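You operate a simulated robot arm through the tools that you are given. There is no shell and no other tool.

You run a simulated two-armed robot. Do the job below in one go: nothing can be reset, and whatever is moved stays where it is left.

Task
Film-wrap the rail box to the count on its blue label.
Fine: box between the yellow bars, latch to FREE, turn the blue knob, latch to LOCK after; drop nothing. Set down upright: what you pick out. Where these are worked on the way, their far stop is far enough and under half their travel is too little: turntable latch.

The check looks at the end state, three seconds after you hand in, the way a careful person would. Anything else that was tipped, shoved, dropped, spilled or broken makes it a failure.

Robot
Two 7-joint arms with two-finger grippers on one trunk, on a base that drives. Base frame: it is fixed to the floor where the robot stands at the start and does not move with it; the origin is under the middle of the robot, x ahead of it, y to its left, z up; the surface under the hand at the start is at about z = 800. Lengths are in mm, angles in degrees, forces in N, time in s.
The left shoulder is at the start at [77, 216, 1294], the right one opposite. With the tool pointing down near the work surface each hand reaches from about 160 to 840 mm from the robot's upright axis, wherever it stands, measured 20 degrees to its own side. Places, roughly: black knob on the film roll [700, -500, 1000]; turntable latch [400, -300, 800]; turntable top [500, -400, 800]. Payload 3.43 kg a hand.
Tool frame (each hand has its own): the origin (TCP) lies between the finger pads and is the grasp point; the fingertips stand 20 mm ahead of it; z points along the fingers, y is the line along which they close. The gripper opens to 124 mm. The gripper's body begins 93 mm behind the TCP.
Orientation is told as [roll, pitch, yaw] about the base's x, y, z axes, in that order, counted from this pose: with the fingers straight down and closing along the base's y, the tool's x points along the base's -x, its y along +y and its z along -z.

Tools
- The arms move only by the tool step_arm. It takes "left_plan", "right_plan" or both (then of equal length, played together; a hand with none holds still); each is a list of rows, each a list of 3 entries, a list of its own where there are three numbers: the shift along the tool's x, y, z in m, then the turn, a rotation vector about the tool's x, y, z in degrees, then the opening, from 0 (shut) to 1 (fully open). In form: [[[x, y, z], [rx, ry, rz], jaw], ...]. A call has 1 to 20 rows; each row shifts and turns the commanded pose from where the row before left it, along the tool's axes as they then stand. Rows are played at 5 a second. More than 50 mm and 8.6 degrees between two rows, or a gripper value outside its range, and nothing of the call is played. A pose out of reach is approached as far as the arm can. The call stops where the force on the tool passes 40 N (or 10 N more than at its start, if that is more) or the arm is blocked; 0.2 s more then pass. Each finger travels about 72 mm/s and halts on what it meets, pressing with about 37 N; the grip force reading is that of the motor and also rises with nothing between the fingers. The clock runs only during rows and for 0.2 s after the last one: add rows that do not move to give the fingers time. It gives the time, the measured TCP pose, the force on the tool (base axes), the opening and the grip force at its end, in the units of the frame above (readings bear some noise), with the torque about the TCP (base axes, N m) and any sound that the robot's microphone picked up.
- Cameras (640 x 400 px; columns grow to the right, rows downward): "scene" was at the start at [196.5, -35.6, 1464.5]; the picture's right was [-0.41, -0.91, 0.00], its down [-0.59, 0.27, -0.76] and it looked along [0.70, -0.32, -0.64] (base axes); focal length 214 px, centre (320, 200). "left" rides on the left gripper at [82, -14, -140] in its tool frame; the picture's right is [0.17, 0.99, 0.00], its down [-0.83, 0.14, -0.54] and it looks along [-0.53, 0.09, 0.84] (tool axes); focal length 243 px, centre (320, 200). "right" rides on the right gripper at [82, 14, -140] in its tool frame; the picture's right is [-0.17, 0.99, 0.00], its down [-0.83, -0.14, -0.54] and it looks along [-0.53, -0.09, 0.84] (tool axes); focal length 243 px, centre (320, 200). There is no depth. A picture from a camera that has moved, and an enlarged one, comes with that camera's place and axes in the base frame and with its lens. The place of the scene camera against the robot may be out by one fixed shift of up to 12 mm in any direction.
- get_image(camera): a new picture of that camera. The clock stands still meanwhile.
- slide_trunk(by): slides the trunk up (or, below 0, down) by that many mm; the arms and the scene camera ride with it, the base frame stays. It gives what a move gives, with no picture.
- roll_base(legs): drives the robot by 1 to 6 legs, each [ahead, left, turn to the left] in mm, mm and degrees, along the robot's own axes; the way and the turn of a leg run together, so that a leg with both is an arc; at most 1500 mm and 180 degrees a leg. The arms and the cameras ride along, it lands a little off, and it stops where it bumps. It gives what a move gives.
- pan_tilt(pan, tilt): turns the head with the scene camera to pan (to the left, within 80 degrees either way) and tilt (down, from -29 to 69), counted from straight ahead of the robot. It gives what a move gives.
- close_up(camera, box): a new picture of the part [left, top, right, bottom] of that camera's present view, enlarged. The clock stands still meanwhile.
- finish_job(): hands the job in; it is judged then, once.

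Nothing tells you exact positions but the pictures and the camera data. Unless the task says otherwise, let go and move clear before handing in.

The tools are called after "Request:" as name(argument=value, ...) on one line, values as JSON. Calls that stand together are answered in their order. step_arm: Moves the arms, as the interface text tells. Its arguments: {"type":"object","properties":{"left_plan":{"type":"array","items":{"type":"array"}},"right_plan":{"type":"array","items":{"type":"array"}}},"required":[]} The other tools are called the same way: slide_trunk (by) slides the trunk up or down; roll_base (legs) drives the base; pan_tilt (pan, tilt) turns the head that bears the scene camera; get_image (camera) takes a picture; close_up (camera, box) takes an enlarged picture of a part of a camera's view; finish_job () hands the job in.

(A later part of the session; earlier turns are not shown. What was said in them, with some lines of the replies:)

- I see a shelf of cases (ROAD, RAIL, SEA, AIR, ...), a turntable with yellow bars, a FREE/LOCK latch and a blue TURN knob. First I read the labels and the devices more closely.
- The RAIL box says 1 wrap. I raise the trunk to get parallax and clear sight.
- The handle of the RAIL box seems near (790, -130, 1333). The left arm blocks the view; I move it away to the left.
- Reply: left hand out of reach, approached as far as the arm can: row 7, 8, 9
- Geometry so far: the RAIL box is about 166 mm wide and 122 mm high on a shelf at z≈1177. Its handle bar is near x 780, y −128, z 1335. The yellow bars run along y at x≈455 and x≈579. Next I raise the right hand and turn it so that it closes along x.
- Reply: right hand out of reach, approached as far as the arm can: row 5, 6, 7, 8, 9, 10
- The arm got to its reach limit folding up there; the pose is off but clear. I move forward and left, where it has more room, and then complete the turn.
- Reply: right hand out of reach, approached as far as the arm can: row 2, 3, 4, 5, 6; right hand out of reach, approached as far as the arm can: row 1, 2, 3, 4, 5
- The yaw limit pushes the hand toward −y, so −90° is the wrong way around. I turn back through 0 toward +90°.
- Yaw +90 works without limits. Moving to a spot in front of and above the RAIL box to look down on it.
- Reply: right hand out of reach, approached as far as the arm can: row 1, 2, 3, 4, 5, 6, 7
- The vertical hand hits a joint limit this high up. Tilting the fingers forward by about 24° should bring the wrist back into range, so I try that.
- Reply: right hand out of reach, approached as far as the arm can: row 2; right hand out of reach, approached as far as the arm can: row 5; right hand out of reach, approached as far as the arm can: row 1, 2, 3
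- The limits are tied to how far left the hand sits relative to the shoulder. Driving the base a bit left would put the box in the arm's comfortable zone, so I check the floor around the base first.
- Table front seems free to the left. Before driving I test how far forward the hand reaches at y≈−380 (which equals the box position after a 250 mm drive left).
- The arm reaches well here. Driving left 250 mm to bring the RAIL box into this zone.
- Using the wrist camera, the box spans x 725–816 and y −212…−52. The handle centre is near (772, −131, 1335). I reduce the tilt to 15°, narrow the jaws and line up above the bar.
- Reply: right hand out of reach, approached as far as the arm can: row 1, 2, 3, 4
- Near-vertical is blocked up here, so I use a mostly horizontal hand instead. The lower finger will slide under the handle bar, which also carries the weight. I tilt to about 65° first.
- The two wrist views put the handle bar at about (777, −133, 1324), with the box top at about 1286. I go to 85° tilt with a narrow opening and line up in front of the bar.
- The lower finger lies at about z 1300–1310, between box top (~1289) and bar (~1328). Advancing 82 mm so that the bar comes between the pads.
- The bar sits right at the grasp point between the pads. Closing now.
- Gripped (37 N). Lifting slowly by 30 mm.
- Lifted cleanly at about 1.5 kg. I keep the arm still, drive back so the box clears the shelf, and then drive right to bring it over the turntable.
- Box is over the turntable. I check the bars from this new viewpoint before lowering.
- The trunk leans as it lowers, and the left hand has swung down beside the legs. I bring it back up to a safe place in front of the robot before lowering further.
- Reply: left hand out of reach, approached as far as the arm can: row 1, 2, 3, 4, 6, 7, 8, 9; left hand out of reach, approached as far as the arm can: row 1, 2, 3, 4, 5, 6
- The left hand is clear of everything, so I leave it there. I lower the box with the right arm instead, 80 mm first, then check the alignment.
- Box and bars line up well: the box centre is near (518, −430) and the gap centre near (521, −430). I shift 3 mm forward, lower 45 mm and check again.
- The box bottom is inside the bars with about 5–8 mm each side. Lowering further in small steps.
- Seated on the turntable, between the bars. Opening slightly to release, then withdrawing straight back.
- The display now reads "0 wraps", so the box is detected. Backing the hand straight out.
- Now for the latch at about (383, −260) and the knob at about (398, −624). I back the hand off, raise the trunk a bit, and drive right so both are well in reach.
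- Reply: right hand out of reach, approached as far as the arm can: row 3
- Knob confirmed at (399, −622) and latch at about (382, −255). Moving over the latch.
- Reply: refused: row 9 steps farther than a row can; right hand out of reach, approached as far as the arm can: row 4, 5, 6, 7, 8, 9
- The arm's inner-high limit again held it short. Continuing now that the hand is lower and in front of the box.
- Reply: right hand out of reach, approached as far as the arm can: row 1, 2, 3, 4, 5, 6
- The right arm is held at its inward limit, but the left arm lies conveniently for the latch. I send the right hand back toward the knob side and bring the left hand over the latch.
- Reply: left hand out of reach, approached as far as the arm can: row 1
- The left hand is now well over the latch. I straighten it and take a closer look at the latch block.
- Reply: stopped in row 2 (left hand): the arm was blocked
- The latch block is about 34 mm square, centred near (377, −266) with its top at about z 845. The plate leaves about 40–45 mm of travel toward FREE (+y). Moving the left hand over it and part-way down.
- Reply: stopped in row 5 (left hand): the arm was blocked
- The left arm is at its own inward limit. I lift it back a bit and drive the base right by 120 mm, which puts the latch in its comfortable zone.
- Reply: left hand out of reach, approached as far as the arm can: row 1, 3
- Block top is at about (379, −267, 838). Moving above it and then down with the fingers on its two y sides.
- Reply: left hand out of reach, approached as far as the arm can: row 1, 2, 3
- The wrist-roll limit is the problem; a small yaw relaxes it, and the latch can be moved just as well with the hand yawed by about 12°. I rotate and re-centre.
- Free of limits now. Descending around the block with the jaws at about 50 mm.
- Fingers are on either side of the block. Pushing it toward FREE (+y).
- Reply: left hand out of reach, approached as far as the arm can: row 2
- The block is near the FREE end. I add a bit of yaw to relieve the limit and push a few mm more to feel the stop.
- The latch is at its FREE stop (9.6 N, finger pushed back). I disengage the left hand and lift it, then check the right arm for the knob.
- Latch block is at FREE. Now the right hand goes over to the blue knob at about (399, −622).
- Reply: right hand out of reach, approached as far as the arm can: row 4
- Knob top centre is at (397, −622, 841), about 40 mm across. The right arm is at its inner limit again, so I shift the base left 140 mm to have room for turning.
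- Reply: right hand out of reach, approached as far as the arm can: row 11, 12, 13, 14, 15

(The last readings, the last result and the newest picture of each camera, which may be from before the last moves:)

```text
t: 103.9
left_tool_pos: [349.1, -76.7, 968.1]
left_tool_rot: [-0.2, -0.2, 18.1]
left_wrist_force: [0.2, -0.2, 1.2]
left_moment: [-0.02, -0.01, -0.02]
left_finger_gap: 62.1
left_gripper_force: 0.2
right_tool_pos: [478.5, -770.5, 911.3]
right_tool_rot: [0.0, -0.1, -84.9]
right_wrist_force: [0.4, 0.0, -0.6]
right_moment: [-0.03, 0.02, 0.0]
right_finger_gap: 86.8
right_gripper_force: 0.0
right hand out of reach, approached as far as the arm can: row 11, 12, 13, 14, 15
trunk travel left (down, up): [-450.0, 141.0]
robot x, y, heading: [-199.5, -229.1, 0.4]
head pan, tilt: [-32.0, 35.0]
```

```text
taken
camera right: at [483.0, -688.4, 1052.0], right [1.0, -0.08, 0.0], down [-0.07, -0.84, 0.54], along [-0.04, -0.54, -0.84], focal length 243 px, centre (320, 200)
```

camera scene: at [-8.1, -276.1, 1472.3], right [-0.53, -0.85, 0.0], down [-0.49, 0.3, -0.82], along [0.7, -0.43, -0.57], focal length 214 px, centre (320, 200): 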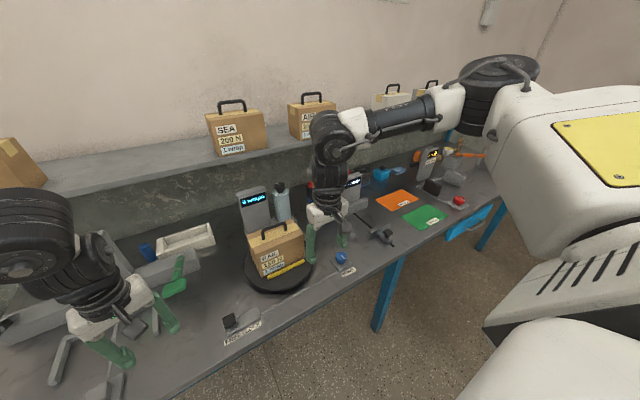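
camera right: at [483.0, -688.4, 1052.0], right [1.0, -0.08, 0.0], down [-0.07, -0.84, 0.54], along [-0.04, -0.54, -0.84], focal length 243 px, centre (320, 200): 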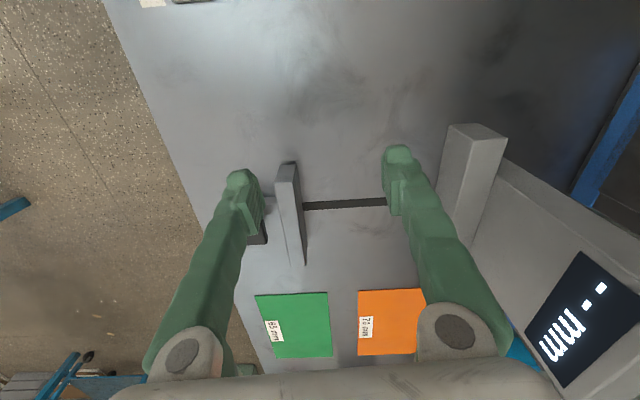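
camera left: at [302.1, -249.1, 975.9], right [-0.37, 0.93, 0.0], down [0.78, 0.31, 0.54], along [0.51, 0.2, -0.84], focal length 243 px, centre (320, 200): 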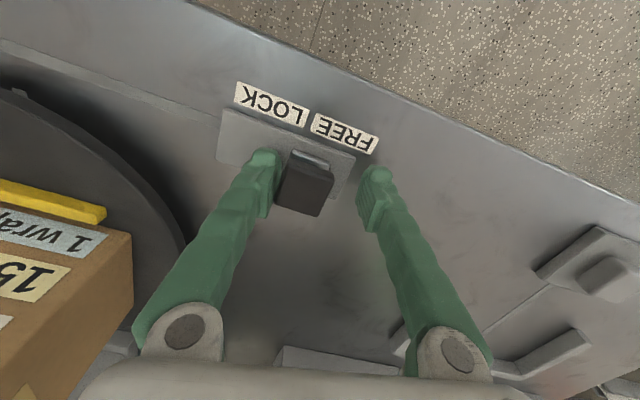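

The negative-yaw side is limited to about −42° and the hand drifted, touching nothing. I lift, rotate back toward positive yaw, and return over the knob.

Request:
step_arm(right_plan=[[[0, 0, -0.025], [0, 0, 0], 0.7], [[0, 0, -0.025], [0, 0, 0], 0.7], [[0, 0, 0], [0, 0, -8.5], 0.7], [[0, 0, 0], [0, 0, -8.5], 0.7], [[0, 0, 0], [0, 0, -8.5], 0.7], [[0, 0, 0], [0, 0, -8.5], 0.7], [[0, 0, 0], [0, 0, -8.5], 0.7], [[0, 0, 0], [0, 0, -8.5], 0.7], [[0, 0, 0], [0, 0, -8.5], 0.7], [[0, 0, 0], [0, 0, -8.5], 0.7], [[0, 0, 0], [0, 0, -8.5], 0.7], [[0, 0, 0], [0, 0, -8.5], 0.7], [[0, 0, 0], [0, 0, 0], 0.7]])

```text
t: 106.7
left_tool_pos: [349.2, -78.0, 968.2]
left_tool_rot: [-0.1, -0.3, 17.9]
left_wrist_force: [0.0, -0.8, 0.1]
left_moment: [-0.02, -0.01, -0.02]
left_finger_gap: 62.2
left_gripper_force: 0.1
right_tool_pos: [486.1, -772.2, 956.5]
right_tool_rot: [0.0, 0.0, 0.4]
right_wrist_force: [0.5, 0.6, 0.7]
right_moment: [0.01, -0.03, -0.01]
right_finger_gap: 86.7
right_gripper_force: 0.0
right hand out of reach, approached as far as the arm can: row 1, 2
trunk travel left (down, up): [-450.0, 141.0]
robot x, y, heading: [-202.7, -234.0, 0.1]
head pan, tilt: [-32.0, 35.0]
```

Request:
step_arm(right_plan=[[[0.0224, 0.0375, 0.009], [0, 0, 0], 0.7], [[0.0224, 0.0375, 0.009], [0, 0, 0], 0.7], [[0.0224, 0.0375, 0.009], [0, 0, 0], 0.7], [[0.0224, 0.0375, 0.009], [0, 0, 0], 0.7], [[0, 0, 0], [0, 0, -8.5], 0.7], [[0, 0, 0], [0, 0, -8.5], 0.7], [[0, 0, 0], [0, 0, -8.5], 0.7], [[0, 0, 0], [0, 0, -8.5], 0.7], [[0, 0, 0], [0, 0, -8.5], 0.7], [[0, 0, 0], [0, 0, -8.5], 0.7], [[0, 0, 0], [0, 0, -8.5], 0.7], [[0, 0, 0], [0, 0, -8.5], 0.7], [[0, 0, 0], [0, 0, -8.5], 0.7], [[0, 0, 0], [0, 0, -8.5], 0.7], [[0, 0, 0], [0, 0, -8.5], 0.7], [[0, 0, 0], [0, 0, -8.5], 0.7], [[0, 0, 0], [0, 0, -8.5], 0.7], [[0, 0, 0], [0, 0, -8.5], 0.7], [[0, 0, 0], [0, 0, 0], 0.7]])

Request:
get_image(camera="right")

```text
t: 110.7
left_tool_pos: [348.2, -77.5, 967.7]
left_tool_rot: [0.0, -0.3, 18.0]
left_wrist_force: [0.6, -0.4, -0.2]
left_moment: [0.0, 0.04, 0.0]
left_finger_gap: 61.7
left_gripper_force: 0.0
right_tool_pos: [397.6, -620.6, 919.0]
right_tool_rot: [-0.1, 0.1, 119.4]
right_wrist_force: [-0.4, 0.2, -0.1]
right_moment: [0.0, 0.0, -0.02]
right_finger_gap: 86.9
right_gripper_force: 0.1
trunk travel left (down, up): [-450.0, 141.0]
robot x, y, heading: [-200.0, -228.0, -0.1]
head pan, tilt: [-32.0, 35.0]
```

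```text
taken
camera right: at [423.8, -700.5, 1059.8], right [-0.94, -0.34, 0.0], down [-0.29, 0.79, 0.54], along [-0.18, 0.51, -0.84], focal length 243 px, centre (320, 200)
```

right: 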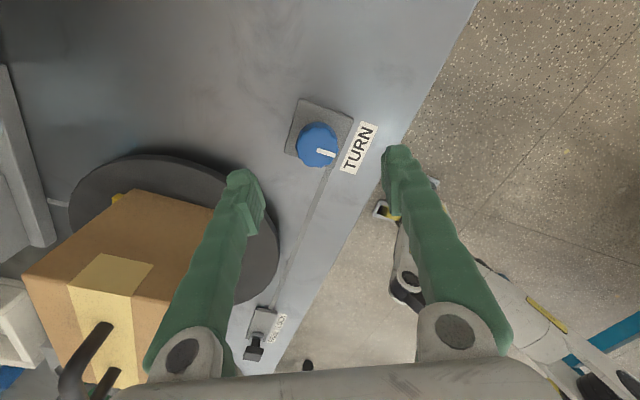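

+119° is reached without limits. I probe further to see how much turning range is available.

Request:
step_arm(right_plan=[[[0, 0, 0], [0, 0, -8.5], 0.7], [[0, 0, 0], [0, 0, -8.5], 0.7], [[0, 0, 0], [0, 0, -8.5], 0.7], [[0, 0, 0], [0, 0, -8.5], 0.7], [[0, 0, 0], [0, 0, -8.5], 0.7], [[0, 0, 0], [0, 0, -8.5], 0.7], [[0, 0, 0], [0, 0, 0], 0.7]])

```text
t: 112.3
left_tool_pos: [349.0, -76.5, 968.4]
left_tool_rot: [0.0, -0.3, 18.0]
left_wrist_force: [0.8, -0.8, 0.2]
left_moment: [0.01, 0.02, 0.01]
left_finger_gap: 61.8
left_gripper_force: 0.0
right_tool_pos: [397.5, -621.7, 920.0]
right_tool_rot: [0.0, 0.1, 170.3]
right_wrist_force: [-0.1, -0.4, -0.8]
right_moment: [0.02, 0.02, 0.02]
right_finger_gap: 86.9
right_gripper_force: 0.0
trunk travel left (down, up): [-450.0, 141.0]
robot x, y, heading: [-199.4, -228.3, 0.1]
head pan, tilt: [-32.0, 35.0]
```

Range is at least −42°…+170°, so two strokes make a full turn. Descending onto the knob.

Request:
step_arm(right_plan=[[[0, 0, 0.025], [0, 0, 0], 0.6], [[0, 0, 0.025], [0, 0, 0], 0.6], [[0, 0, 0.02], [0, 0, 0], 0.6], [[0, 0, 0.011], [0, 0, 0], 0.6], [[0, 0, 0], [0, 0, 0], 0.6]])

Request:
get_image(camera="right")

Request:
close_up(camera="scene", box=[230, 180, 370, 300])

```text
t: 113.5
left_tool_pos: [348.1, -76.9, 968.0]
left_tool_rot: [0.0, -0.3, 18.0]
left_wrist_force: [-0.1, 0.1, 0.2]
left_moment: [0.0, 0.0, -0.01]
left_finger_gap: 62.0
left_gripper_force: 0.0
right_tool_pos: [398.0, -622.0, 837.7]
right_tool_rot: [-0.1, 0.2, 170.1]
right_wrist_force: [-0.4, 0.2, -0.4]
right_moment: [0.03, -0.01, -0.02]
right_finger_gap: 74.3
right_gripper_force: 0.2
trunk travel left (down, up): [-450.0, 141.0]
robot x, y, heading: [-203.2, -225.1, 0.5]
head pan, tilt: [-32.0, 35.0]
```

```text
taken
camera right: at [474.9, -650.2, 978.9], right [-0.33, -0.94, 0.0], down [-0.8, 0.28, 0.54], along [-0.51, 0.18, -0.84], focal length 243 px, centre (320, 200)
```

right: 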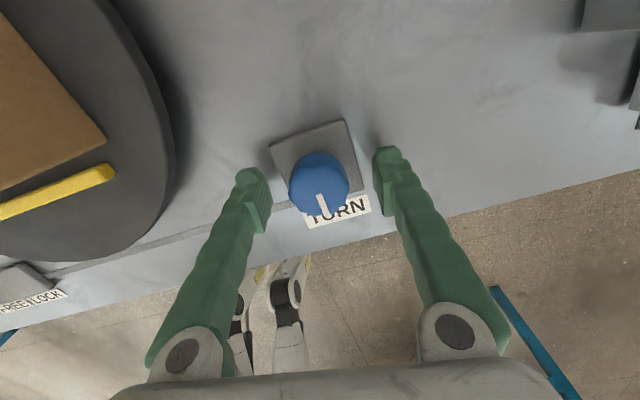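

```text
3.33 times, centred on (300, 240) of scene
camera zoom: at [-8.3, -275.7, 1472.3], right [-0.53, -0.85, 0.0], down [-0.49, 0.3, -0.82], along [0.7, -0.43, -0.57], focal length 715 px, centre (387, 67)
```

zoom: 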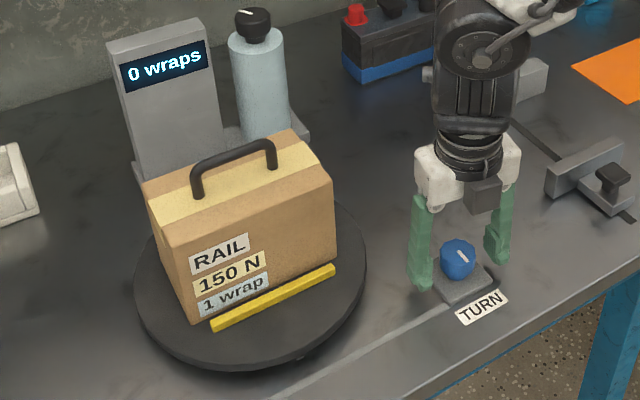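

The knob is well centred between the fingers. Gripping it, then a small clockwise test turn.

Request:
step_arm(right_plan=[[[0, 0, 0], [0, 0, 0], 0.2], [[0, 0, 0], [0, 0, 0], 0.1], [[0, 0, 0], [0, 0, 0], 0.1], [[0, 0, 0], [0, 0, 0], 0.1]])

Request:
step_arm(right_plan=[[[0, 0, 0], [0, 0, 6], 0.1], [[0, 0, 0], [0, 0, 6], 0.1], [[0, 0, 0], [0, 0, 6], 0.1], [[0, 0, 0], [0, 0, 6], 0.1], [[0, 0, 0], [0, 0, 0], 0.1]])

Request:
close_up(camera="scene", box=[230, 180, 370, 300])

```text
t: 114.5
left_tool_pos: [348.5, -77.0, 968.9]
left_tool_rot: [-0.2, -0.3, 18.0]
left_wrist_force: [-0.1, 0.3, 0.3]
left_moment: [0.0, 0.0, -0.01]
left_finger_gap: 62.2
left_gripper_force: 0.0
right_tool_pos: [398.2, -621.6, 836.9]
right_tool_rot: [0.0, 0.1, 170.2]
right_wrist_force: [-0.3, 4.1, -3.7]
right_moment: [0.08, -0.16, -0.06]
right_finger_gap: 38.4
right_gripper_force: 44.9
trunk travel left (down, up): [-450.0, 141.0]
robot x, y, heading: [-201.6, -229.0, 0.4]
head pan, tilt: [-32.0, 35.0]
```

```text
t: 115.7
left_tool_pos: [349.0, -75.6, 967.9]
left_tool_rot: [-0.1, -0.2, 18.1]
left_wrist_force: [-0.5, 0.9, 0.0]
left_moment: [0.01, -0.01, -0.01]
left_finger_gap: 61.7
left_gripper_force: 0.1
right_tool_pos: [397.8, -619.8, 838.2]
right_tool_rot: [0.0, 0.0, 146.2]
right_wrist_force: [1.2, 10.7, -10.2]
right_moment: [0.17, -0.06, -0.04]
right_finger_gap: 38.4
right_gripper_force: 44.9
trunk travel left (down, up): [-450.0, 141.0]
robot x, y, heading: [-200.8, -230.3, 0.1]
head pan, tilt: [-32.0, 35.0]
```

```text
3.33 times, centred on (300, 240) of scene
camera zoom: at [-7.1, -275.0, 1472.1], right [-0.53, -0.85, 0.0], down [-0.49, 0.3, -0.82], along [0.7, -0.43, -0.57], focal length 715 px, centre (387, 67)
```

zoom: 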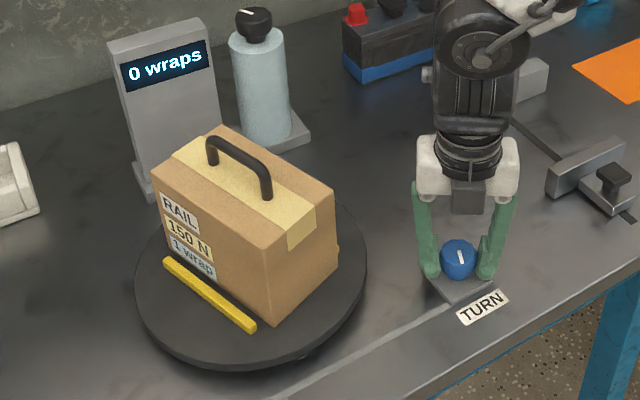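

The table turns about three times faster than the knob and the box rides along steadily. Continuing the turn.

Request:
step_arm(right_plan=[[[0, 0, 0], [0, 0, 5], 0.1], [[0, 0, 0], [0, 0, 5], 0.1], [[0, 0, 0], [0, 0, 5], 0.1], [[0, 0, 0], [0, 0, 5], 0.1], [[0, 0, 0], [0, 0, 5], 0.1], [[0, 0, 0], [0, 0, 5], 0.1], [[0, 0, 0], [0, 0, 5], 0.1], [[0, 0, 0], [0, 0, 5], 0.1], [[0, 0, 0], [0, 0, 5], 0.1], [[0, 0, 0], [0, 0, 5], 0.1], [[0, 0, 0], [0, 0, 0], 0.1]])

Request:
close_up(camera="scene", box=[230, 180, 370, 300])

```text
t: 118.1
left_tool_pos: [349.5, -76.6, 966.9]
left_tool_rot: [-0.1, -0.1, 18.1]
left_wrist_force: [0.5, 0.3, 0.4]
left_moment: [0.02, -0.01, 0.04]
left_finger_gap: 62.0
left_gripper_force: 0.0
right_tool_pos: [399.6, -619.8, 838.1]
right_tool_rot: [0.0, -0.1, 96.1]
right_wrist_force: [4.3, 22.4, -19.5]
right_moment: [0.23, 0.03, 0.0]
right_finger_gap: 38.0
right_gripper_force: 44.5
trunk travel left (down, up): [-450.0, 141.0]
robot x, y, heading: [-201.8, -226.8, 0.2]
head pan, tilt: [-32.0, 35.0]
```

```text
3.33 times, centred on (300, 240) of scene
camera zoom: at [-5.8, -274.1, 1472.0], right [-0.53, -0.85, 0.0], down [-0.49, 0.3, -0.82], along [0.7, -0.43, -0.57], focal length 715 px, centre (387, 67)
```

zoom: 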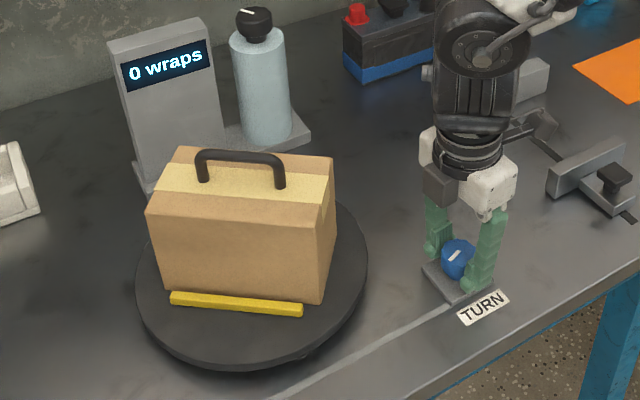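

About 220° of table turn so far; side forces on the knob are building up. I release, re-centre the hand by 2 mm, and re-grip.

Request:
step_arm(right_plan=[[[0, 0, 0], [0, 0, 0], 0.45], [[0, 0, 0], [0, 0, 0], 0.45], [[0, 0, 0], [0, 0, 0], 0.45]])

Request:
get_image(camera="right")

Request:
close_up(camera="right", box=[240, 120, 400, 240])

Request:
get_image(camera="scene")

```text
t: 118.9
left_tool_pos: [348.9, -77.8, 967.4]
left_tool_rot: [0.1, -0.3, 18.0]
left_wrist_force: [0.3, -0.1, -0.7]
left_moment: [-0.03, -0.03, -0.01]
left_finger_gap: 62.0
left_gripper_force: 0.0
right_tool_pos: [398.2, -622.9, 839.5]
right_tool_rot: [-0.2, 0.2, 96.1]
right_wrist_force: [0.2, -0.5, -0.4]
right_moment: [-0.03, -0.01, 0.04]
right_finger_gap: 55.8
right_gripper_force: 0.1
trunk travel left (down, up): [-450.0, 141.0]
robot x, y, heading: [-203.0, -230.9, 0.2]
head pan, tilt: [-32.0, 35.0]
```

```text
taken
camera right: at [391.6, -706.9, 979.9], right [-1.0, 0.06, 0.0], down [0.05, 0.84, 0.54], along [0.03, 0.54, -0.84], focal length 243 px, centre (320, 200)
```

right: 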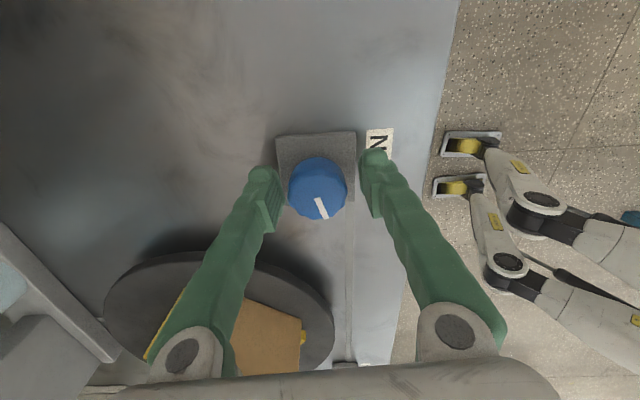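

```text
3.33 times, centred on (320, 180) of right
camera zoom: at [391.6, -706.9, 979.9], right [-1.0, 0.06, 0.0], down [0.05, 0.84, 0.54], along [0.03, 0.54, -0.84], focal length 809 px, centre (320, 267)
```

zoom: 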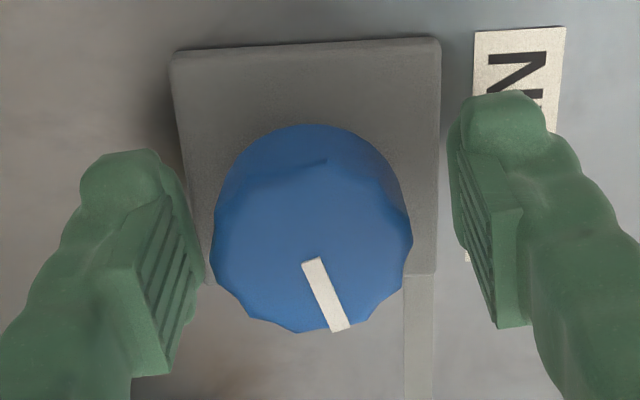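

```text
taken
camera scene: at [-8.6, -276.2, 1472.4], right [-0.53, -0.85, 0.0], down [-0.49, 0.3, -0.82], along [0.7, -0.43, -0.57], focal length 214 px, centre (320, 200)
```

scene: 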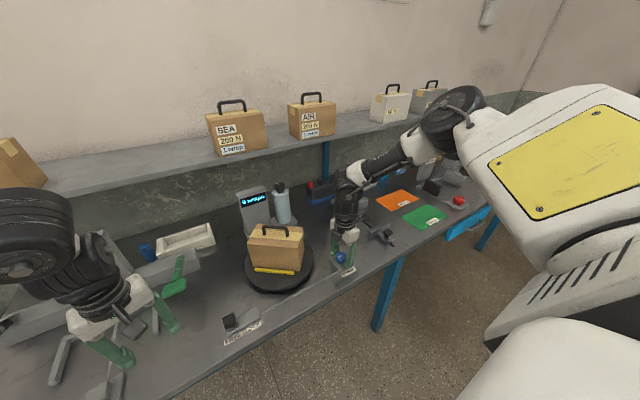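

Table turn measured from the bars is about 220°, so the ratio is 3:1 and about 46° of knob remains. Re-centring and gripping again.

Request:
step_arm(right_plan=[[[-0.0024, -0.0021, 0.0015], [0, 0, 0], 0.4], [[0, 0, 0], [0, 0, 0], 0.1], [[0, 0, 0], [0, 0, 0], 0.1], [[0, 0, 0], [0, 0, 0], 0.1]])

Request:
step_arm(right_plan=[[[0, 0, 0], [0, 0, 5], 0.1], [[0, 0, 0], [0, 0, 5], 0.1], [[0, 0, 0], [0, 0, 5], 0.1], [[0, 0, 0], [0, 0, 5], 0.1], [[0, 0, 0], [0, 0, 5], 0.1], [[0, 0, 0], [0, 0, 5], 0.1], [[0, 0, 0], [0, 0, 5], 0.1], [[0, 0, 0], [0, 0, 5], 0.1], [[0, 0, 0], [0, 0, 0], 0.1]])

Request:
close_up(camera="scene", box=[230, 180, 370, 300])

```text
t: 119.9
left_tool_pos: [349.3, -76.1, 969.0]
left_tool_rot: [0.0, -0.2, 18.0]
left_wrist_force: [-0.7, -0.5, 0.2]
left_moment: [-0.01, 0.02, 0.01]
left_finger_gap: 62.0
left_gripper_force: 0.0
right_tool_pos: [400.0, -618.4, 836.1]
right_tool_rot: [0.0, -0.1, 96.2]
right_wrist_force: [0.1, 0.2, -2.6]
right_moment: [-0.15, -0.02, 0.01]
right_finger_gap: 38.3
right_gripper_force: 45.1
trunk travel left (down, up): [-450.0, 141.0]
robot x, y, heading: [-202.6, -226.8, 0.0]
head pan, tilt: [-32.0, 35.0]
```

```text
t: 121.9
left_tool_pos: [350.3, -77.9, 967.9]
left_tool_rot: [0.1, -0.1, 18.0]
left_wrist_force: [0.3, 0.2, 0.8]
left_moment: [0.0, 0.02, 0.01]
left_finger_gap: 62.0
left_gripper_force: 0.1
right_tool_pos: [401.9, -619.5, 837.1]
right_tool_rot: [0.0, 0.0, 56.2]
right_wrist_force: [11.7, -1.9, -1.7]
right_moment: [-0.11, -0.03, -0.03]
right_finger_gap: 38.3
right_gripper_force: 45.4
trunk travel left (down, up): [-450.0, 141.0]
robot x, y, heading: [-196.8, -231.1, 0.2]
head pan, tilt: [-32.0, 35.0]
```

```text
3.33 times, centred on (300, 240) of scene
camera zoom: at [-6.5, -276.1, 1472.1], right [-0.53, -0.85, 0.0], down [-0.49, 0.3, -0.82], along [0.7, -0.43, -0.57], focal length 715 px, centre (387, 67)
```

zoom: 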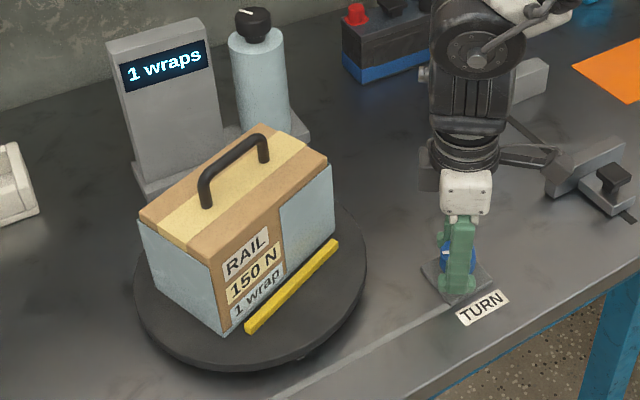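

The display now shows 1 wrap, and the table is about 20° short of a full turn. I add the remaining 7° of knob to complete it.

Request:
step_arm(right_plan=[[[0, 0, 0], [0, 0, 3.5], 0.1], [[0, 0, 0], [0, 0, 3.5], 0.1], [[0, 0, 0], [0, 0, 0], 0.1]])

Request:
close_up(camera="scene", box=[230, 180, 370, 300])

```text
t: 122.7
left_tool_pos: [350.6, -77.5, 968.2]
left_tool_rot: [0.0, -0.1, 18.1]
left_wrist_force: [0.1, -0.1, -0.7]
left_moment: [-0.05, 0.0, 0.0]
left_finger_gap: 62.2
left_gripper_force: 0.0
right_tool_pos: [400.8, -619.3, 837.2]
right_tool_rot: [-0.1, -0.1, 49.2]
right_wrist_force: [16.5, -1.5, 1.1]
right_moment: [-0.15, -0.15, 0.05]
right_finger_gap: 38.3
right_gripper_force: 44.9
trunk travel left (down, up): [-450.0, 141.0]
robot x, y, heading: [-202.1, -225.5, 0.1]
head pan, tilt: [-32.0, 35.0]
```

```text
3.33 times, centred on (300, 240) of scene
camera zoom: at [-6.1, -276.0, 1472.1], right [-0.53, -0.85, 0.0], down [-0.49, 0.3, -0.82], along [0.7, -0.43, -0.57], focal length 715 px, centre (387, 67)
```

zoom: 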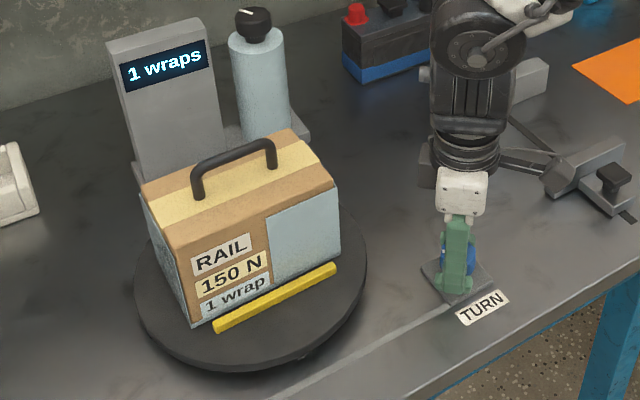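

One full turn is done: the bar is back at its starting orientation and the display shows 1 wrap. Releasing the knob and lifting away.

Request:
step_arm(right_plan=[[[0, 0, 0], [0, 0, 0], 0.3], [[0, 0, 0], [0, 0, 0], 0.5], [[0, 0, 0], [0, 0, 0], 0.6], [[0, 0, -0.03], [0, 0, 0], 0.6], [[0, 0, -0.04], [0, 0, 0], 0.6], [[0, 0, -0.04], [0, 0, 0], 0.6], [[0, 0, -0.04], [0, 0, 0], 0.6], [[0, 0, 0], [0, 0, 0], 0.6]])

Request:
close_up(camera="scene", box=[200, 170, 390, 340])

```text
t: 124.5
left_tool_pos: [348.8, -77.9, 967.1]
left_tool_rot: [-0.1, -0.1, 18.0]
left_wrist_force: [0.0, -0.5, 0.6]
left_moment: [0.01, 0.03, 0.0]
left_finger_gap: 62.1
left_gripper_force: 0.0
right_tool_pos: [401.8, -620.3, 985.4]
right_tool_rot: [0.0, 0.0, 49.2]
right_wrist_force: [0.1, -0.3, 0.2]
right_moment: [0.07, 0.02, 0.02]
right_finger_gap: 74.4
right_gripper_force: 0.2
trunk travel left (down, up): [-450.0, 141.0]
robot x, y, heading: [-201.7, -230.1, -0.1]
head pan, tilt: [-32.0, 35.0]
```

```text
2.35 times, centred on (295, 255) of scene
camera zoom: at [-7.6, -276.2, 1472.2], right [-0.53, -0.85, 0.0], down [-0.49, 0.3, -0.82], along [0.7, -0.43, -0.57], focal length 505 px, centre (379, 71)
```

zoom: 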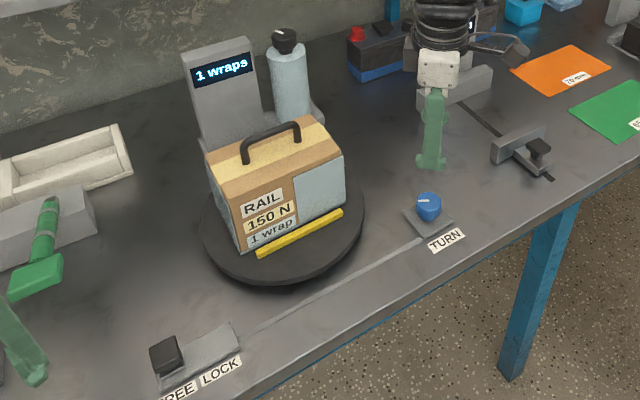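

Backing the right hand off, then driving right 140 mm so the left arm can return to the latch.

Request:
step_arm(right_plan=[[[0.0262, 0.0302, 0], [0, 0, 0], 0.6], [[0.0262, 0.0302, 0], [0, 0, 0], 0.6], [[0, 0, 0], [0, 0, 0], 0.6]])

Request:
roll_base(legs=[[0, -140, 0]])

Request:
get_image(camera="left")

Request:
get_image(camera="scene")

```text
t: 125.3
left_tool_pos: [349.2, -77.2, 967.5]
left_tool_rot: [0.0, -0.2, 18.0]
left_wrist_force: [-0.1, -0.1, 0.3]
left_moment: [0.01, 0.01, 0.02]
left_finger_gap: 62.1
left_gripper_force: 0.1
right_tool_pos: [321.9, -618.2, 986.5]
right_tool_rot: [0.0, -0.1, 49.2]
right_wrist_force: [0.2, 0.8, -0.4]
right_moment: [-0.01, 0.01, 0.03]
right_finger_gap: 74.5
right_gripper_force: 0.0
trunk travel left (down, up): [-450.0, 141.0]
robot x, y, heading: [-203.2, -229.0, 0.1]
head pan, tilt: [-32.0, 35.0]
```

```text
t: 127.8
left_tool_pos: [348.4, -216.7, 967.6]
left_tool_rot: [0.0, -0.2, 18.1]
left_wrist_force: [0.6, 0.5, -0.1]
left_moment: [-0.02, -0.03, -0.01]
left_finger_gap: 62.4
left_gripper_force: 0.0
right_tool_pos: [322.6, -756.7, 987.2]
right_tool_rot: [-0.1, 0.1, 49.2]
right_wrist_force: [0.0, -0.1, -0.1]
right_moment: [0.0, -0.04, -0.01]
right_finger_gap: 74.1
right_gripper_force: 0.0
trunk travel left (down, up): [-450.0, 141.0]
robot x, y, heading: [-198.1, -368.4, 0.1]
head pan, tilt: [-32.0, 35.0]
```

```text
taken
camera left: at [274.6, -254.0, 1107.4], right [-0.46, 0.89, 0.0], down [0.74, 0.39, 0.54], along [0.48, 0.25, -0.84], focal length 243 px, centre (320, 200)
```

left: 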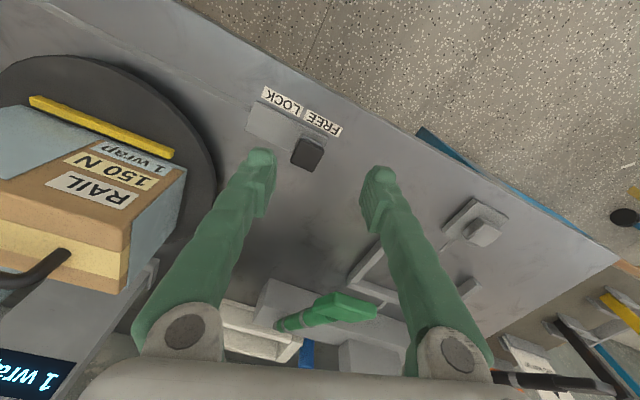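

```text
taken
camera scene: at [-7.6, -413.9, 1472.3], right [-0.53, -0.85, 0.0], down [-0.49, 0.3, -0.82], along [0.7, -0.43, -0.57], focal length 214 px, centre (320, 200)
```

scene: 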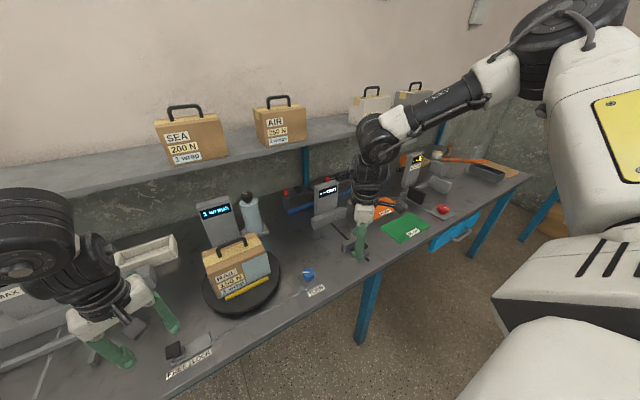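

Request:
step_arm(left_plan=[[[-0.0157, -0.0026, 0.02], [0, 0, 0], 0.5], [[-0.0157, -0.0026, 0.02], [0, 0, 0], 0.5], [[0, 0, 0.03], [0, 0, 0], 0.5], [[0, 0, 0], [0, 0, 0], 0.5]])

Request:
get_image(camera="left")

```text
t: 128.8
left_tool_pos: [381.0, -210.2, 898.0]
left_tool_rot: [-0.1, -0.3, 18.1]
left_wrist_force: [-0.1, -1.6, -0.4]
left_moment: [0.03, 0.05, 0.03]
left_finger_gap: 62.1
left_gripper_force: 0.1
right_tool_pos: [322.4, -757.1, 987.5]
right_tool_rot: [-0.1, 0.0, 49.2]
right_wrist_force: [0.4, -0.7, -0.7]
right_moment: [-0.02, -0.02, 0.01]
right_finger_gap: 74.3
right_gripper_force: 0.2
trunk travel left (down, up): [-450.0, 141.0]
robot x, y, heading: [-203.2, -368.1, 0.4]
head pan, tilt: [-32.0, 35.0]
```

```text
taken
camera left: at [306.8, -248.4, 1036.9], right [-0.46, 0.89, 0.0], down [0.74, 0.39, 0.54], along [0.48, 0.25, -0.84], focal length 243 px, centre (320, 200)
```

left: 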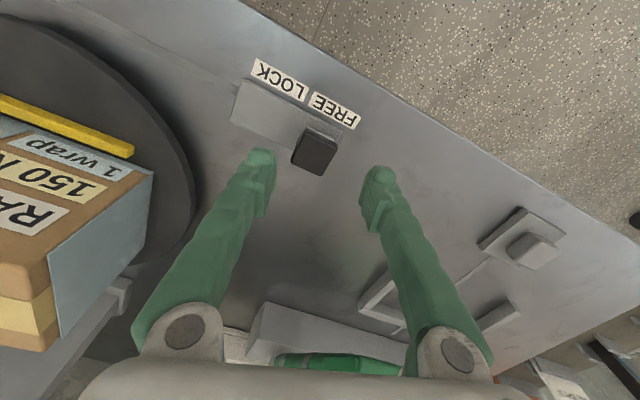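

Request:
step_arm(left_plan=[[[0.0022, -0.0067, 0.01], [0, 0, 0], 0.52], [[0, 0, 0.02], [0, 0, 0], 0.52], [[0, 0, 0.02], [0, 0, 0], 0.52], [[0, 0, 0.01], [0, 0, 0], 0.52], [[0, 0, 0], [0, 0, 0], 0.52]])

Request:
get_image(camera="left")

```text
t: 130.0
left_tool_pos: [378.8, -216.2, 837.5]
left_tool_rot: [-0.1, -0.3, 18.2]
left_wrist_force: [-0.7, -0.5, -0.6]
left_moment: [0.01, 0.0, -0.01]
left_finger_gap: 64.2
left_gripper_force: 0.1
right_tool_pos: [321.3, -756.7, 987.8]
right_tool_rot: [-0.1, 0.0, 49.2]
right_wrist_force: [0.5, -0.3, 0.0]
right_moment: [0.04, -0.01, 0.02]
right_finger_gap: 74.4
right_gripper_force: 0.0
trunk travel left (down, up): [-450.0, 141.0]
robot x, y, heading: [-201.3, -367.6, 0.1]
head pan, tilt: [-32.0, 35.0]
```

```text
taken
camera left: at [305.3, -255.7, 977.6], right [-0.46, 0.89, 0.0], down [0.74, 0.39, 0.54], along [0.48, 0.25, -0.84], focal length 243 px, centre (320, 200)
```

left: 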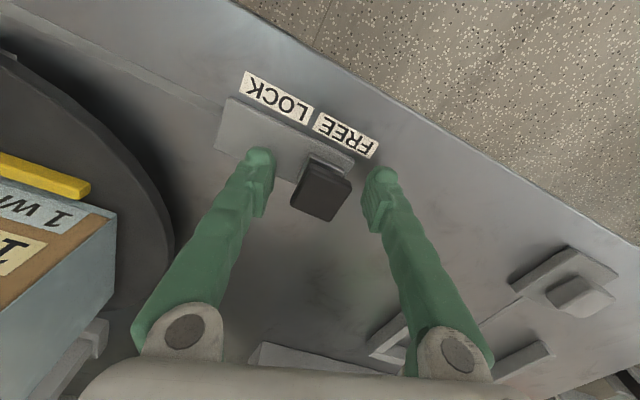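

Pushing the latch back toward LOCK (−y).

Request:
step_arm(left_plan=[[[0.00309, -0.00951, 0], [0, 0, 0], 0.52], [[0.00309, -0.00951, 0], [0, 0, 0], 0.52], [[0.00309, -0.00951, 0], [0, 0, 0], 0.52], [[0.00309, -0.00951, 0], [0, 0, 0], 0.52], [[0.00309, -0.00951, 0], [0, 0, 0], 0.52], [[0.0015, -0.0048, 0], [0, 0, 0], 0.52], [[0, 0, 0], [0, 0, 0], 0.52]])

Request:
get_image(camera="left")

```text
t: 131.6
left_tool_pos: [382.3, -272.5, 838.5]
left_tool_rot: [-0.1, -0.3, 18.1]
left_wrist_force: [-0.4, 1.1, 0.3]
left_moment: [-0.03, -0.03, 0.01]
left_finger_gap: 65.2
left_gripper_force: 1.1
right_tool_pos: [322.6, -757.2, 988.4]
right_tool_rot: [0.0, 0.0, 49.2]
right_wrist_force: [0.7, -0.7, 0.2]
right_moment: [-0.01, 0.0, 0.0]
right_finger_gap: 74.5
right_gripper_force: 0.1
trunk travel left (down, up): [-450.0, 141.0]
robot x, y, heading: [-204.2, -367.4, 0.1]
head pan, tilt: [-32.0, 35.0]
```

```text
taken
camera left: at [306.9, -311.0, 977.2], right [-0.46, 0.89, 0.0], down [0.74, 0.39, 0.54], along [0.48, 0.25, -0.84], focal length 243 px, centre (320, 200)
```

left: 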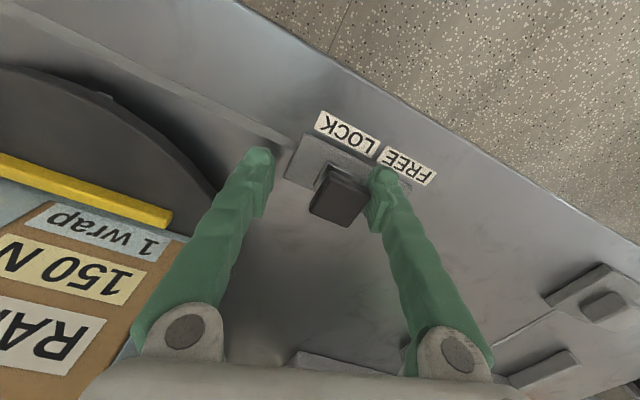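

Request:
step_arm(left_plan=[[[0.00155, -0.00475, 0], [0, 0, 0], 0.52], [[0.00155, -0.00475, 0], [0, 0, 0], 0.52], [[0.00155, -0.00475, 0], [0, 0, 0], 0.52], [[0, 0, 0], [0, 0, 0], 0.52]])

Request:
close_up(camera="left", box=[230, 80, 450, 240])

```text
t: 132.6
left_tool_pos: [380.9, -284.4, 838.7]
left_tool_rot: [0.0, -0.3, 18.2]
left_wrist_force: [1.1, 16.9, 0.9]
left_moment: [-0.11, 0.01, -0.35]
left_finger_gap: 72.2
left_gripper_force: 6.6
right_tool_pos: [324.7, -755.4, 987.6]
right_tool_rot: [-0.1, 0.0, 49.3]
right_wrist_force: [0.2, -0.2, -0.1]
right_moment: [0.0, -0.01, -0.01]
right_finger_gap: 74.4
right_gripper_force: 0.1
trunk travel left (down, up): [-450.0, 141.0]
robot x, y, heading: [-200.9, -367.6, 0.3]
head pan, tilt: [-32.0, 35.0]
```

```text
2.50 times, centred on (340, 160) of left
camera zoom: at [307.3, -323.6, 977.6], right [-0.47, 0.89, 0.0], down [0.74, 0.39, 0.54], along [0.48, 0.25, -0.84], focal length 606 px, centre (270, 300)
```

zoom: 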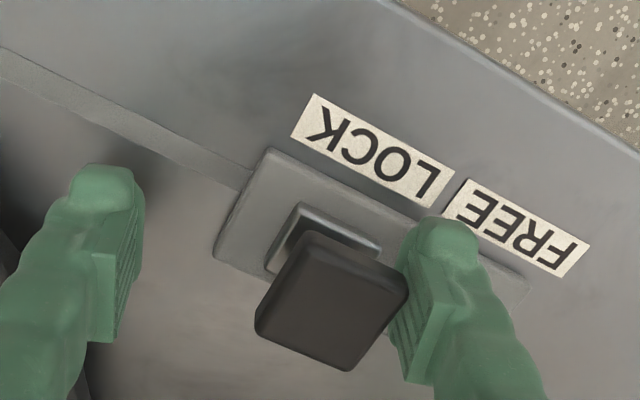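

Latch is at its LOCK stop (17 N). Disengaging and lifting the left hand.

Request:
step_arm(left_plan=[[[-0.0031, 0.0095, 0], [0, 0, 0], 0.55], [[0, 0, 0], [0, 0, 0], 0.6], [[0, 0, -0.03], [0, 0, 0], 0.6], [[0, 0, -0.04], [0, 0, 0], 0.6], [[0.01, 0, -0.04], [0, 0, 0], 0.6], [[0, 0, 0], [0, 0, 0], 0.6]])

Request:
get_image(camera="left")

Request:
close_up(camera="scene", box=[120, 180, 360, 360])

Request:
get_image(camera="scene")

```text
t: 134.0
left_tool_pos: [369.5, -281.6, 946.8]
left_tool_rot: [-0.1, -0.1, 18.1]
left_wrist_force: [0.2, 0.3, 0.4]
left_moment: [-0.03, 0.04, 0.02]
left_finger_gap: 74.2
left_gripper_force: 0.1
right_tool_pos: [322.4, -757.3, 987.8]
right_tool_rot: [0.0, 0.0, 49.2]
right_wrist_force: [-0.4, -0.1, -0.4]
right_moment: [-0.02, 0.01, 0.03]
right_finger_gap: 74.6
right_gripper_force: 0.0
trunk travel left (down, up): [-450.0, 141.0]
robot x, y, heading: [-204.6, -370.4, 0.1]
head pan, tilt: [-32.0, 35.0]
```

```text
taken
camera left: at [295.5, -320.4, 1086.2], right [-0.46, 0.89, 0.0], down [0.74, 0.39, 0.54], along [0.48, 0.25, -0.84], focal length 243 px, centre (320, 200)
```

left: 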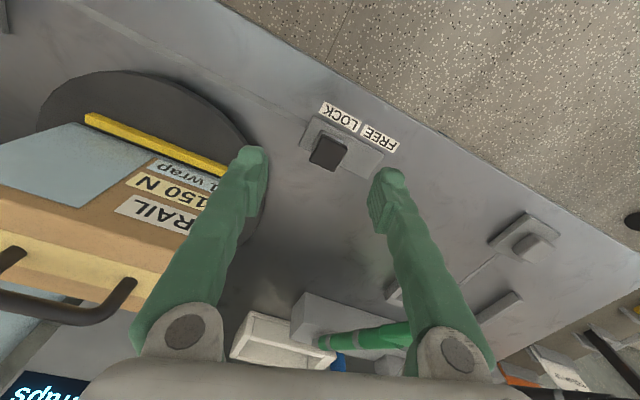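

```text
2.22 times, centred on (240, 270) of scene
camera zoom: at [-7.1, -414.2, 1472.2], right [-0.53, -0.85, 0.0], down [-0.49, 0.3, -0.82], along [0.7, -0.43, -0.57], focal length 477 px, centre (498, 44)
```

zoom: 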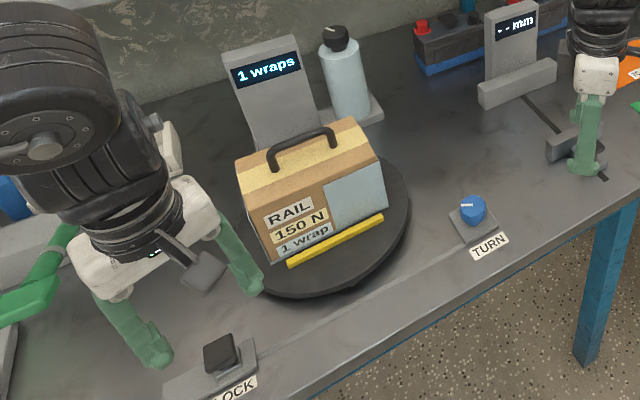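

```text
taken
camera scene: at [-7.1, -414.2, 1472.2], right [-0.53, -0.85, 0.0], down [-0.49, 0.3, -0.82], along [0.7, -0.43, -0.57], focal length 214 px, centre (320, 200)
```

scene: 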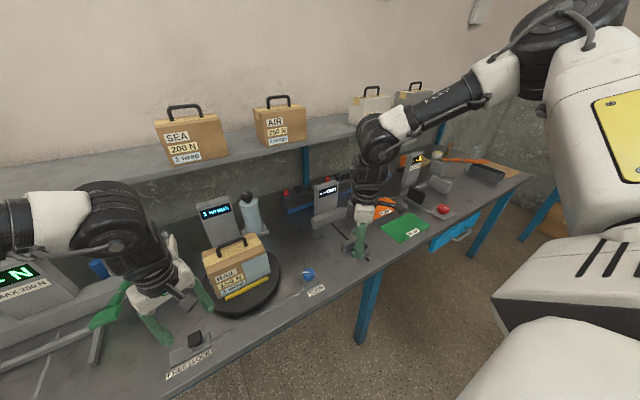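

The display shows 1 wrap, the latch is at LOCK, and the RAIL box stands upright between the bars. I move the left hand clear and take a last look.

Request:
step_arm(left_plan=[[[0.02, 0.03, -0.005], [0, 0, 0], 0.6], [[0.02, 0.03, -0.005], [0, 0, 0], 0.6], [[0.02, 0.03, -0.005], [0, 0, 0], 0.6], [[0, 0, 0], [0, 0, 0], 0.6]])

Request:
close_up(camera="scene", box=[120, 180, 360, 380])

```text
t: 135.0
left_tool_pos: [284.4, -215.7, 963.1]
left_tool_rot: [0.0, -0.2, 18.1]
left_wrist_force: [0.2, 0.4, -0.1]
left_moment: [0.01, -0.01, 0.01]
left_finger_gap: 74.3
left_gripper_force: 0.0
right_tool_pos: [323.0, -757.8, 988.2]
right_tool_rot: [0.0, -0.1, 49.1]
right_wrist_force: [0.4, -0.7, 0.0]
right_moment: [-0.01, 0.0, 0.03]
right_finger_gap: 74.2
right_gripper_force: 0.1
trunk travel left (down, up): [-450.0, 141.0]
robot x, y, heading: [-200.8, -368.1, 0.2]
head pan, tilt: [-32.0, 35.0]
```

```text
2.00 times, centred on (240, 280) of scene
camera zoom: at [-7.3, -414.7, 1472.2], right [-0.53, -0.85, 0.0], down [-0.49, 0.3, -0.82], along [0.7, -0.43, -0.57], focal length 429 px, centre (480, 40)
```

zoom: 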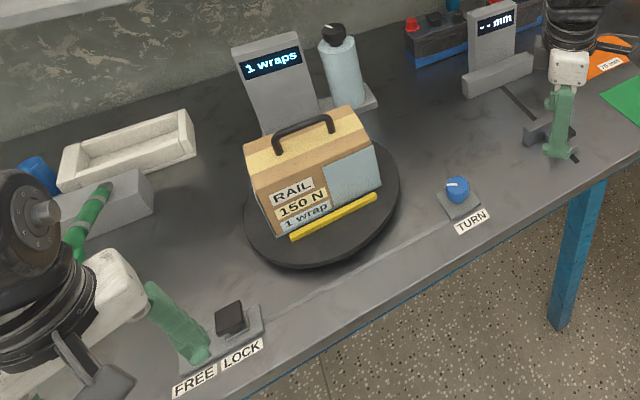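

The box is wrapped once, the latch is locked, both hands are clear and nothing else was disturbed. Handing in.

Request:
finish_job()

```text
The job is handed in.
```

The RAIL box has been film-wrapped once, matching the "1 wrap" on its blue label, and I handed the job in. The check's verdict hasn't come back.

- **Box:** it stands upright on the turntable between the yellow bars.
- **Wrap:** I turned the blue knob until the table had made one full turn. The display reads 1 wrap. The film doesn't cover the label area on the front of the box.
- **Latch:** I pushed it to its FREE stop before turning and back to its LOCK stop afterwards.
- **Everything else:** I saw nothing dropped, tipped or shoved, and both hands are clear of the work.

Several arm moves ran into reach limits. I drove the base a few times to get around them, so the robot now stands about 200 mm back and 370 mm to the right of where it started.
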